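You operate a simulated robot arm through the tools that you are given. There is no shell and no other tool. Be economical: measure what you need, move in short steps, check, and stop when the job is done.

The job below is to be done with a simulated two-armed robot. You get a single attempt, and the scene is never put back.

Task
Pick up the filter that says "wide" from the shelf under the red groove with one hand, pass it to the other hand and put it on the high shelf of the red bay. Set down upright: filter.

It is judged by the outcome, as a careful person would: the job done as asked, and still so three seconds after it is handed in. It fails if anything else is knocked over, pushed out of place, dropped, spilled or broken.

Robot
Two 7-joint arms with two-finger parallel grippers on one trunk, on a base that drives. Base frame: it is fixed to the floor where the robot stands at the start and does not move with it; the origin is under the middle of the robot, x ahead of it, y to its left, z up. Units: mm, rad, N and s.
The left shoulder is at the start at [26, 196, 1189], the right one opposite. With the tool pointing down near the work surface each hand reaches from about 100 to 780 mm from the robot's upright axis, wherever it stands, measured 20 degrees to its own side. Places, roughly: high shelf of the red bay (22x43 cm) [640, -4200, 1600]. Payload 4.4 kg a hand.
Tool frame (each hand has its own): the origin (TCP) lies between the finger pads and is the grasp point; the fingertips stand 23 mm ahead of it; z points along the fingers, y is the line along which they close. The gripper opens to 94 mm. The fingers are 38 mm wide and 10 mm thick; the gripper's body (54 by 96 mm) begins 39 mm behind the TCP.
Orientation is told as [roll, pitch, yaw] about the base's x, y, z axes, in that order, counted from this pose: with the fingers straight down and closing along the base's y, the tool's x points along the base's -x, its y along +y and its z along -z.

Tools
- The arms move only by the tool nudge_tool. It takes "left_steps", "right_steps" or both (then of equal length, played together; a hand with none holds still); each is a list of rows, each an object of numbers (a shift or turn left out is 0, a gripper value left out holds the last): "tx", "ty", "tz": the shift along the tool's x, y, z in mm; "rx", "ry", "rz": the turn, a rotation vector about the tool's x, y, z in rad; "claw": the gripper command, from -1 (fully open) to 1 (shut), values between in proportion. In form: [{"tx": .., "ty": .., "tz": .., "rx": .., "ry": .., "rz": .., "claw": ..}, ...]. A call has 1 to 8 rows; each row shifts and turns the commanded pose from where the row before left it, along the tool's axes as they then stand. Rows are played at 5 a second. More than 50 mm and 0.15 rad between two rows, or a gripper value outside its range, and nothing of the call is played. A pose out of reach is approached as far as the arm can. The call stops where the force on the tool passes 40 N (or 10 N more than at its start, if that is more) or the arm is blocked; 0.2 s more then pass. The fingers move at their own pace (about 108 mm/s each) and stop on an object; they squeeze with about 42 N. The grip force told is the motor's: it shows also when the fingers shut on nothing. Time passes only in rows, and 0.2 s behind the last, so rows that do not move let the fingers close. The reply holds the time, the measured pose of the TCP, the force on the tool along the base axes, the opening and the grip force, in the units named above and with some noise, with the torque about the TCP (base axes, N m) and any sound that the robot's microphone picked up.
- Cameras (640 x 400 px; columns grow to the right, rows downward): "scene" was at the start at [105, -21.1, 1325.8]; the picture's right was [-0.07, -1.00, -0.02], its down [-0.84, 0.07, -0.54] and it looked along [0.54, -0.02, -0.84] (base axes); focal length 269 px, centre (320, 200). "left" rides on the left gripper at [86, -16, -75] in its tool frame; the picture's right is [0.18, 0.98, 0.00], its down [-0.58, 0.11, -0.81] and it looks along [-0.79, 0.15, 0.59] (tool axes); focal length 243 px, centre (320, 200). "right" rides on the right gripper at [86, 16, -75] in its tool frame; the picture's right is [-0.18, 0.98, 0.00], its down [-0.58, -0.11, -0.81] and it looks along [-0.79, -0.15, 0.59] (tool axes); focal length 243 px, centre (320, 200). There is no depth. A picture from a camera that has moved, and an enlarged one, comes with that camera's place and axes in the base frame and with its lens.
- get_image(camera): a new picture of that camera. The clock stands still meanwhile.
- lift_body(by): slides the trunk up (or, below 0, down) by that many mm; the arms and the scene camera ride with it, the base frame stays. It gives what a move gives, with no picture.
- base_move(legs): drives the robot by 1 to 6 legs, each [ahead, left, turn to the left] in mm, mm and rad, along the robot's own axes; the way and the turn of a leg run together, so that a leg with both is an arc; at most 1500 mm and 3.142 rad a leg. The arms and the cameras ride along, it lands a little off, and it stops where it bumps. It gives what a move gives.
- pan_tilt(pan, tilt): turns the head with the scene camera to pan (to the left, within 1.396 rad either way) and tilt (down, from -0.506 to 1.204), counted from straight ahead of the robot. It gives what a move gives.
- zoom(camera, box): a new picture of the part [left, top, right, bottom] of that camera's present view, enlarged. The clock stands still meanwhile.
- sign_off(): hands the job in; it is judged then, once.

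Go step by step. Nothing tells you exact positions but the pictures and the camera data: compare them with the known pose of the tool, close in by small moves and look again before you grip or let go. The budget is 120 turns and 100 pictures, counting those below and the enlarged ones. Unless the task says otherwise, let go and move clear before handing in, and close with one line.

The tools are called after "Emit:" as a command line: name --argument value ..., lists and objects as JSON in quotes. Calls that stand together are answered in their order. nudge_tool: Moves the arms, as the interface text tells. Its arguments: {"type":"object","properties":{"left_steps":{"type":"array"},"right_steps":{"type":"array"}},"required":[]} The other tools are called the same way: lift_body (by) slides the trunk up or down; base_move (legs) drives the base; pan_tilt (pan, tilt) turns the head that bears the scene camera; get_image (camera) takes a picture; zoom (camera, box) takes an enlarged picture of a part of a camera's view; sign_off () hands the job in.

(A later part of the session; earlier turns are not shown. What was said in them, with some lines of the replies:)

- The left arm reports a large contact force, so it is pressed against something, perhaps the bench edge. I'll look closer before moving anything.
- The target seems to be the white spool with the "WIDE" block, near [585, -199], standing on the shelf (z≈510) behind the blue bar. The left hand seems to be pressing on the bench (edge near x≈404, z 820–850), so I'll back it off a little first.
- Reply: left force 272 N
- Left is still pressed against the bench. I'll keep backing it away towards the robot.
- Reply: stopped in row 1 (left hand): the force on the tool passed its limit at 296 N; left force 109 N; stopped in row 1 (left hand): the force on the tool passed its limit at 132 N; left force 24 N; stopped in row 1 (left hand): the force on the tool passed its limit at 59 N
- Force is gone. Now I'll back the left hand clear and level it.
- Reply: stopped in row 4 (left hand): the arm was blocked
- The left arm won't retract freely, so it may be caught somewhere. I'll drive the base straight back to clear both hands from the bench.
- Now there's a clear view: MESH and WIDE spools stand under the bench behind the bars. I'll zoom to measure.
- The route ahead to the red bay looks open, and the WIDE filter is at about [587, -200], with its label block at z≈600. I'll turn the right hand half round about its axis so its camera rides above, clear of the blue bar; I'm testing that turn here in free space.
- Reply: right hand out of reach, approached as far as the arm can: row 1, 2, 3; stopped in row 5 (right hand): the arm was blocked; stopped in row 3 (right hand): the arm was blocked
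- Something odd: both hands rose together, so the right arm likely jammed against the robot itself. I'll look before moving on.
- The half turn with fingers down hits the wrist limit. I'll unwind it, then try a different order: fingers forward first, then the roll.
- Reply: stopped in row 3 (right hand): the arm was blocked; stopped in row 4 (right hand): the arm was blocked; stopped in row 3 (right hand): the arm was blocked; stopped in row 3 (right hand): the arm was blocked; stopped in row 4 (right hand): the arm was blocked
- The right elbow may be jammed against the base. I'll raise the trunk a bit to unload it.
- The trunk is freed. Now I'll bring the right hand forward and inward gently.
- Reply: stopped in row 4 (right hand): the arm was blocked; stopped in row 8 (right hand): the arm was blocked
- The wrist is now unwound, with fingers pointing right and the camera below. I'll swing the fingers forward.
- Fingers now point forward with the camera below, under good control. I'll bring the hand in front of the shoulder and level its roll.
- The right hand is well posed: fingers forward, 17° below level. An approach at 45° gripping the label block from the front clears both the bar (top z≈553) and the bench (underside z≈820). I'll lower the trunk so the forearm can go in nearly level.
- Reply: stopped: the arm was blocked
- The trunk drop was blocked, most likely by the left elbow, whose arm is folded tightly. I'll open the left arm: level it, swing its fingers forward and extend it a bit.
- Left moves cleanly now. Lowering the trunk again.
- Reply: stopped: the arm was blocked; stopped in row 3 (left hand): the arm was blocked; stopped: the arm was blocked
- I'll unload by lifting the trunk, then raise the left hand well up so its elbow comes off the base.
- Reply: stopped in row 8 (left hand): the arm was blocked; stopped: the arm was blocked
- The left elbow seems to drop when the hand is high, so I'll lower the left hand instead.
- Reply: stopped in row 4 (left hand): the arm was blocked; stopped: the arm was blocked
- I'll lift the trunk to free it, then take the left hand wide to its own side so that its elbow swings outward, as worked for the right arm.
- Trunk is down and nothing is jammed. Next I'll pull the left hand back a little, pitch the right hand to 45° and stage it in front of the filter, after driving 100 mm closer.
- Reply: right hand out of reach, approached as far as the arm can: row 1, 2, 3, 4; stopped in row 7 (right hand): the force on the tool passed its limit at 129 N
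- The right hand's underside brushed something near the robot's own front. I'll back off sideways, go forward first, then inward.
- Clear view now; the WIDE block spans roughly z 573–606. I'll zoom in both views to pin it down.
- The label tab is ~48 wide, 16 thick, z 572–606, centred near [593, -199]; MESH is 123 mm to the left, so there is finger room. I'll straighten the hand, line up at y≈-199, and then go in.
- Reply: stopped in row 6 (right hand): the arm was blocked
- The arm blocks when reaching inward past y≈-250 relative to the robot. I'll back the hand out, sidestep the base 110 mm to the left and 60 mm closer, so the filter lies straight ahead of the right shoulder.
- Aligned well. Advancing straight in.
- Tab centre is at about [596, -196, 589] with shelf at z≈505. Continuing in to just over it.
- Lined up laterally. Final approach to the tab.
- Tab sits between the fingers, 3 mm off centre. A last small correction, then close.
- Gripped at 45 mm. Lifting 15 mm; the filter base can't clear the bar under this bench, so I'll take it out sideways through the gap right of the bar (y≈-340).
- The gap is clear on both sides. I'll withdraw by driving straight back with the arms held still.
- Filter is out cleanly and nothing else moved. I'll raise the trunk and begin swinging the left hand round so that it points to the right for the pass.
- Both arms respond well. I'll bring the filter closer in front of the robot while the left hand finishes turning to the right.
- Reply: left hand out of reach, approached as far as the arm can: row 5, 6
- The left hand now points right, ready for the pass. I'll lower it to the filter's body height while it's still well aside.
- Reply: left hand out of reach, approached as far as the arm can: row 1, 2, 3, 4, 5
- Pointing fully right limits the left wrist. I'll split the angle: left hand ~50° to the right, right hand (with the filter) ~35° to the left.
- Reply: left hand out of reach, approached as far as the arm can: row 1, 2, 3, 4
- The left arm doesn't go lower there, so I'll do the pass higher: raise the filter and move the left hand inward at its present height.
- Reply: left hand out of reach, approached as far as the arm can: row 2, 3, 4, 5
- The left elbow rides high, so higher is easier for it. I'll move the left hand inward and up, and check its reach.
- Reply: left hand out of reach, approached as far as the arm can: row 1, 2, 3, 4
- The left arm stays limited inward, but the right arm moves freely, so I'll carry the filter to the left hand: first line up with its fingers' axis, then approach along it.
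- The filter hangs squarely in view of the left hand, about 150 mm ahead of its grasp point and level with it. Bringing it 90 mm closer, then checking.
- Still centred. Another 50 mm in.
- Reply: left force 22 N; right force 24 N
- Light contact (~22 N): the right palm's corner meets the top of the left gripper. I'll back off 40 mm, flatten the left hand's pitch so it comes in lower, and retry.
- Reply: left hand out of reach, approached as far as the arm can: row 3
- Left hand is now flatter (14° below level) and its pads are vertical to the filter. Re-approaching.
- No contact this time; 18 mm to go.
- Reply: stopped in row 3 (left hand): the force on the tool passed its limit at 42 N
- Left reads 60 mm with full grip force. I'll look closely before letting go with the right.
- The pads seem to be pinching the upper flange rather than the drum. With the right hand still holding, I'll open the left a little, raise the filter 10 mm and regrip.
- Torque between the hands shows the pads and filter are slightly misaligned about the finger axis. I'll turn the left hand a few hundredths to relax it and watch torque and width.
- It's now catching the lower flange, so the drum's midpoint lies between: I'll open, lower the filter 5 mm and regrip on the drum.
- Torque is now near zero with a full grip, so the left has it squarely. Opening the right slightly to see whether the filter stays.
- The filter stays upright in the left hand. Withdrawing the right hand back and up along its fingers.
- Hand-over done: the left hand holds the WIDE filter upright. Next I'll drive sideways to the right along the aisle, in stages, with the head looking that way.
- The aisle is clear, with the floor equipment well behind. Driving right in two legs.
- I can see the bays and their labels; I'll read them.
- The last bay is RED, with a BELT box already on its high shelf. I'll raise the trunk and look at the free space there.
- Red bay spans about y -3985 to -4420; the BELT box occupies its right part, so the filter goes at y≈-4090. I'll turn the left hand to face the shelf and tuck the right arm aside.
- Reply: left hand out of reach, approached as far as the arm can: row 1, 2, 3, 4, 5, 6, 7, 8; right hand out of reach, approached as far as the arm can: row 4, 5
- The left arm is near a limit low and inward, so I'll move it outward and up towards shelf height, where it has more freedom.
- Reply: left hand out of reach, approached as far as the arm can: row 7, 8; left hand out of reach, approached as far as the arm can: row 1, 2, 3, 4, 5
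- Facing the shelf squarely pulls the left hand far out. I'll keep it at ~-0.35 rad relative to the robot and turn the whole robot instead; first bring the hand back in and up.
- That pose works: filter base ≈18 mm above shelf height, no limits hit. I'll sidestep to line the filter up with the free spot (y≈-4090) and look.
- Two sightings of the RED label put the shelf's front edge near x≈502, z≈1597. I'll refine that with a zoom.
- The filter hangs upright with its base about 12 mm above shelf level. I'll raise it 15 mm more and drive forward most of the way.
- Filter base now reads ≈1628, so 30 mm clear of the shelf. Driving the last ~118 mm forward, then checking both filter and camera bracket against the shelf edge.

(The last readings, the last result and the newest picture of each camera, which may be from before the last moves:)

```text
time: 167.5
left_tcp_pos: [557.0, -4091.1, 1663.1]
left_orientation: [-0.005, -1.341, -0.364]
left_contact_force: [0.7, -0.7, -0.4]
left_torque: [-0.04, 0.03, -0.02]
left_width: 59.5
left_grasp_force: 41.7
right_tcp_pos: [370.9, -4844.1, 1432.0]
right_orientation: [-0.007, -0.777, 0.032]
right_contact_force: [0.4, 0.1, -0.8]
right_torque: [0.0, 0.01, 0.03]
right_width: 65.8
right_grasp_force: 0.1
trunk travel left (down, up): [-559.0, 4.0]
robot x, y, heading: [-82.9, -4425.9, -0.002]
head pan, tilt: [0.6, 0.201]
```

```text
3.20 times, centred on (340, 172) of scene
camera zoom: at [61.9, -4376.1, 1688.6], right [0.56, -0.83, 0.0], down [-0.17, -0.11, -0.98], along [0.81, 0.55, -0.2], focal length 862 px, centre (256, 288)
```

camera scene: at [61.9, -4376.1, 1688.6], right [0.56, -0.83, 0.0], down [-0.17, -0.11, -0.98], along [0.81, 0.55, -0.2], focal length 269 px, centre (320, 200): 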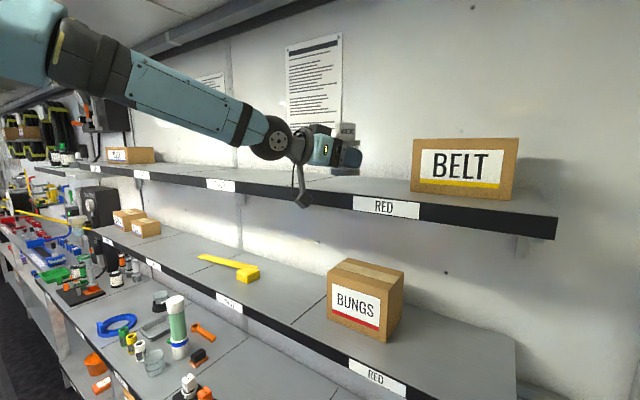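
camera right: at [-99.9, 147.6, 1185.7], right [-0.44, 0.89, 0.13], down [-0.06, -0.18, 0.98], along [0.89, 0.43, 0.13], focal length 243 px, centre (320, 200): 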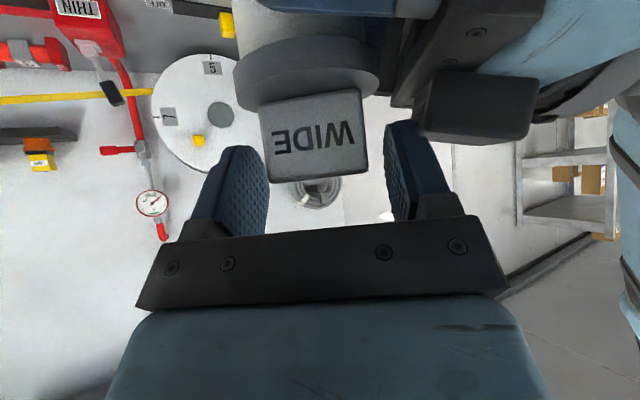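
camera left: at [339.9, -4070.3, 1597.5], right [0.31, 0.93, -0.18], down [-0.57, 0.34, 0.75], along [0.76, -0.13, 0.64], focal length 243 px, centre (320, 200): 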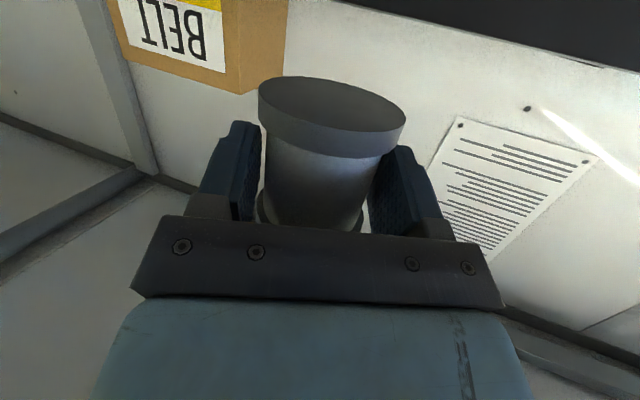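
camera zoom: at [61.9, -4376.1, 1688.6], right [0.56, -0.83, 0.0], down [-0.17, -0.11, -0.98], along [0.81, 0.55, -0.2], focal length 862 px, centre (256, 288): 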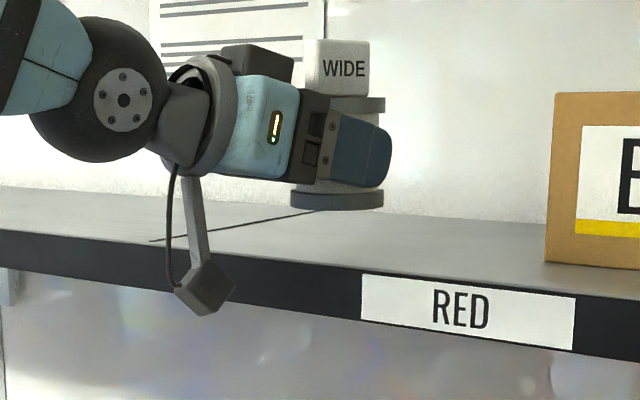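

The measured edge fits x=502; the filter sits over the red bay, right of the divider, with its bracket clear in front. Lowering 22 mm, then in fine steps until touch.

Emit:
nudge_tool --left_steps '[{"tx": 7.2, "tz": 1.7}, {"tx": 7.2, "tz": 1.7}, {"tx": 7.2, "tz": 1.7}, {"tx": 0}]'

Emit:
zoom --camera "scene" --box '[280, 130, 400, 205]'

```text
time: 168.5
left_tcp_pos: [554.9, -4091.6, 1642.3]
left_orientation: [-0.005, -1.342, -0.368]
left_contact_force: [-0.9, -0.5, -0.5]
left_torque: [-0.03, 0.03, -0.03]
left_width: 59.8
left_grasp_force: 41.9
right_tcp_pos: [367.5, -4843.9, 1434.0]
right_orientation: [-0.007, -0.778, 0.032]
right_contact_force: [0.0, -0.3, -0.1]
right_torque: [-0.01, -0.01, -0.01]
right_width: 65.7
right_grasp_force: 0.0
trunk travel left (down, up): [-559.0, 4.0]
robot x, y, heading: [-81.7, -4428.3, 0.003]
head pan, tilt: [0.6, 0.201]
```

```text
5.33 times, centred on (340, 168) of scene
camera zoom: at [59.9, -4376.0, 1688.9], right [0.56, -0.83, 0.0], down [-0.16, -0.11, -0.98], along [0.81, 0.55, -0.2], focal length 1436 px, centre (213, 373)
```

zoom: 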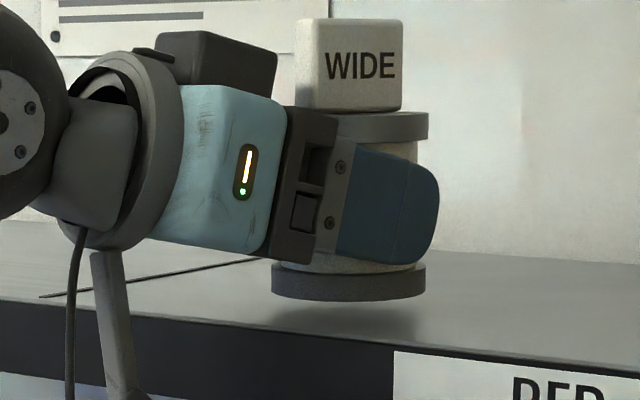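

Upright, with a small shadow gap of about 5–8 mm. Lowering in 2 mm steps until it touches.

Emit:
nudge_tool --left_steps '[{"tx": 1.95, "tz": 0.45}, {"tx": 1.95, "tz": 0.45}, {"tx": 0}]'

Emit:
nudge_tool --left_steps '[{"tx": 1, "tz": 0.23}, {"tx": 1, "tz": 0.23}, {"tx": 0}]'

Emit:
zoom --camera "scene" --box '[280, 130, 400, 205]'

```text
time: 169.3
left_tcp_pos: [554.8, -4091.2, 1637.7]
left_orientation: [-0.001, -1.34, -0.367]
left_contact_force: [-1.0, 0.0, -0.9]
left_torque: [0.0, 0.02, -0.03]
left_width: 59.7
left_grasp_force: 42.2
right_tcp_pos: [366.8, -4844.2, 1434.8]
right_orientation: [-0.007, -0.778, 0.033]
right_contact_force: [0.8, -0.5, 0.4]
right_torque: [-0.02, 0.02, 0.02]
right_width: 65.7
right_grasp_force: 0.1
trunk travel left (down, up): [-559.0, 4.0]
robot x, y, heading: [-84.1, -4428.3, 0.001]
head pan, tilt: [0.6, 0.201]
```

```text
time: 170.1
left_tcp_pos: [556.3, -4090.5, 1634.2]
left_orientation: [-0.003, -1.341, -0.367]
left_contact_force: [0.1, 0.1, 0.4]
left_torque: [0.02, -0.02, 0.0]
left_width: 59.7
left_grasp_force: 42.2
right_tcp_pos: [367.4, -4843.8, 1433.0]
right_orientation: [-0.007, -0.778, 0.034]
right_contact_force: [0.7, 0.5, -0.6]
right_torque: [0.01, -0.01, 0.01]
right_width: 65.9
right_grasp_force: 0.0
trunk travel left (down, up): [-559.0, 4.0]
robot x, y, heading: [-81.8, -4430.1, -0.001]
head pan, tilt: [0.6, 0.201]
```

```text
5.33 times, centred on (340, 168) of scene
camera zoom: at [60.1, -4376.1, 1688.8], right [0.56, -0.83, 0.0], down [-0.16, -0.11, -0.98], along [0.81, 0.55, -0.2], focal length 1436 px, centre (213, 373)
```

zoom: 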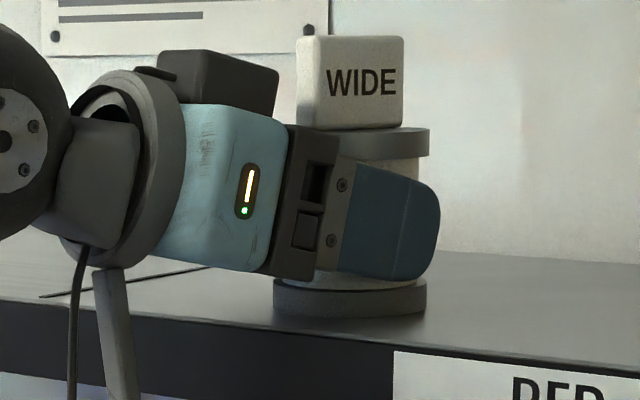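

Emit:
nudge_tool --left_steps '[{"tx": 1, "tz": 0.23}, {"tx": 1, "tz": 0.23}, {"tx": 0}]'

Emit:
zoom --camera "scene" --box '[310, 150, 380, 195]'

```text
time: 170.9
left_tcp_pos: [555.7, -4091.5, 1637.3]
left_orientation: [0.0, -1.344, -0.371]
left_contact_force: [3.0, 2.8, 11.0]
left_torque: [0.16, 0.1, -0.02]
left_width: 59.4
left_grasp_force: 42.6
right_tcp_pos: [367.1, -4844.3, 1433.1]
right_orientation: [-0.007, -0.779, 0.032]
right_contact_force: [-0.7, 0.1, 0.3]
right_torque: [-0.01, 0.01, 0.01]
right_width: 65.8
right_grasp_force: 0.2
trunk travel left (down, up): [-559.0, 4.0]
robot x, y, heading: [-82.4, -4423.5, 0.002]
head pan, tilt: [0.6, 0.201]
```

```text
8.89 times, centred on (345, 172) of scene
camera zoom: at [59.4, -4376.1, 1689.1], right [0.56, -0.83, 0.0], down [-0.16, -0.11, -0.98], along [0.81, 0.55, -0.2], focal length 2394 px, centre (98, 444)
```

zoom: 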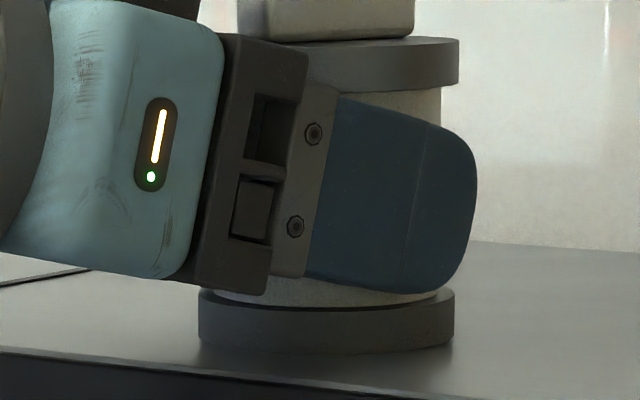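

Touched down with 11 N. Opening the fingers gently.

Emit:
nudge_tool --left_steps '[{"claw": -0.35}, {"claw": -0.5}, {"claw": -0.7}, {"claw": -0.9}]'

Emit:
zoom --camera "scene" --box '[280, 110, 420, 205]'

Emit:
get_image --camera "left"

```text
time: 171.9
left_tcp_pos: [557.0, -4092.4, 1634.6]
left_orientation: [-0.005, -1.34, -0.369]
left_contact_force: [-0.1, -0.3, 0.0]
left_torque: [-0.02, -0.03, 0.0]
left_width: 89.3
left_grasp_force: 0.0
right_tcp_pos: [367.6, -4844.9, 1433.5]
right_orientation: [-0.008, -0.779, 0.032]
right_contact_force: [-0.2, -0.3, -0.1]
right_torque: [0.0, 0.02, 0.0]
right_width: 65.6
right_grasp_force: 0.1
trunk travel left (down, up): [-559.0, 4.0]
robot x, y, heading: [-83.8, -4427.1, -0.002]
head pan, tilt: [0.6, 0.201]
```

```text
4.21 times, centred on (350, 158) of scene
camera zoom: at [60.1, -4376.1, 1688.8], right [0.56, -0.83, 0.0], down [-0.16, -0.11, -0.98], along [0.81, 0.55, -0.2], focal length 1134 px, centre (194, 379)
```

zoom: 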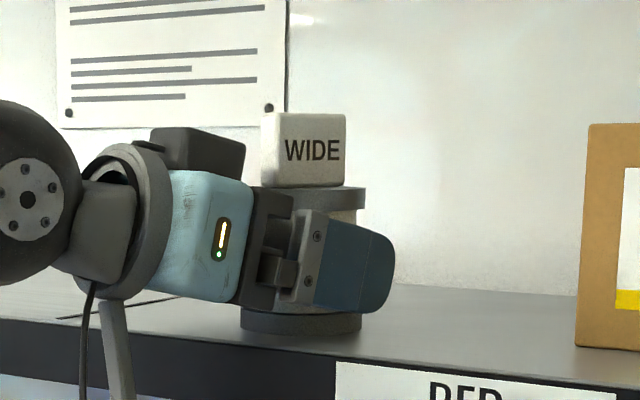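

```text
21 pictures are left
camera left: at [464.3, -4072.7, 1566.5], right [0.32, 0.93, -0.18], down [-0.57, 0.34, 0.75], along [0.76, -0.14, 0.64], focal length 243 px, centre (320, 200)
```

left: 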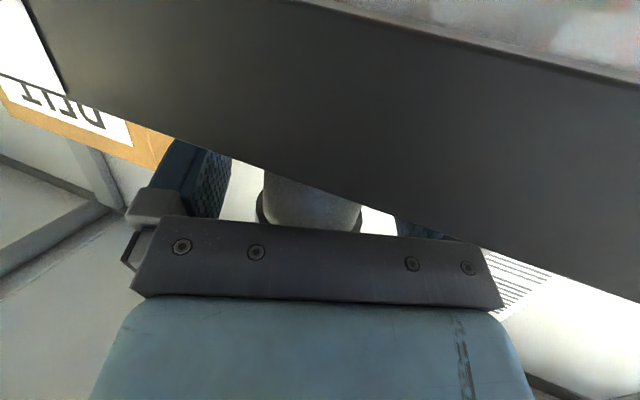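

The filter stands free and upright. Withdrawing straight back along the fingers.

Emit:
nudge_tool --left_steps '[{"tz": -8}, {"tz": -12}, {"tz": -20}, {"tz": -30}, {"tz": -30}, {"tz": -30}]'

Emit:
zoom --camera "scene" --box '[240, 110, 440, 235]'

```text
time: 173.3
left_tcp_pos: [434.0, -4044.7, 1663.5]
left_orientation: [-0.002, -1.345, -0.368]
left_contact_force: [-1.6, 0.1, -0.3]
left_torque: [0.03, 0.03, 0.02]
left_width: 89.4
left_grasp_force: 0.2
right_tcp_pos: [365.6, -4842.6, 1433.5]
right_orientation: [-0.009, -0.779, 0.035]
right_contact_force: [-0.4, -1.5, 0.4]
right_torque: [-0.01, 0.0, -0.03]
right_width: 66.1
right_grasp_force: 0.1
trunk travel left (down, up): [-559.0, 4.0]
robot x, y, heading: [-82.8, -4428.9, 0.001]
head pan, tilt: [0.6, 0.201]
```

```text
3.20 times, centred on (340, 172) of scene
camera zoom: at [57.6, -4374.6, 1689.1], right [0.56, -0.83, 0.0], down [-0.16, -0.11, -0.98], along [0.81, 0.55, -0.2], focal length 862 px, centre (256, 288)
```

zoom: 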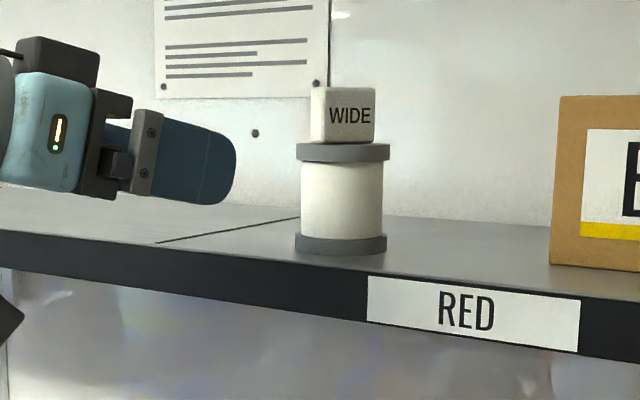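

The WIDE filter stands upright on the high shelf inside the red bay, left of the BELT box. I'll drive back to be clear, then take one last look.

Emit:
base_move --legs '[[-200, 0, 0]]'

Emit:
get_image --camera "scene"

```text
time: 174.9
left_tcp_pos: [234.6, -4043.7, 1661.2]
left_orientation: [-0.005, -1.339, -0.361]
left_contact_force: [0.8, 0.5, 0.2]
left_torque: [-0.02, 0.0, 0.0]
left_width: 89.5
left_grasp_force: 0.1
right_tcp_pos: [167.7, -4841.4, 1432.4]
right_orientation: [-0.007, -0.778, 0.037]
right_contact_force: [-0.1, 1.0, 0.2]
right_torque: [-0.02, -0.01, 0.01]
right_width: 65.8
right_grasp_force: 0.1
trunk travel left (down, up): [-559.0, 4.0]
robot x, y, heading: [-283.5, -4427.1, 0.002]
head pan, tilt: [0.6, 0.201]
```

```text
19 pictures are left
camera scene: at [-140.4, -4376.1, 1688.5], right [0.57, -0.82, 0.0], down [-0.17, -0.11, -0.98], along [0.81, 0.56, -0.2], focal length 269 px, centre (320, 200)
```

scene: 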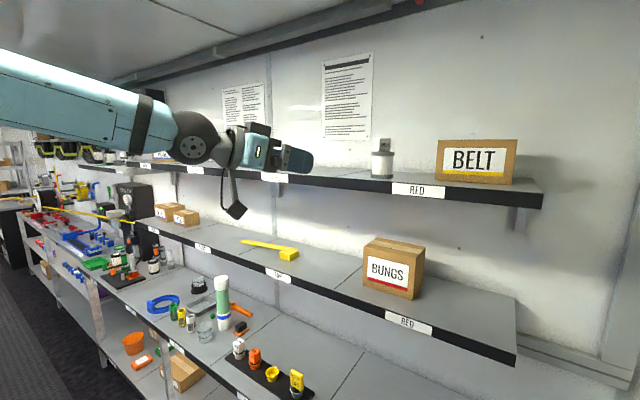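

The filter stands upright and undisturbed in the red bay, and the robot is clear of the shelf, so I'm handing the job in.

Emit:
sign_off

```text
The job is handed in.
```

The "WIDE" filter was picked from under the red groove with the right hand, passed to the left hand, and now stands upright on the high shelf of the red bay.
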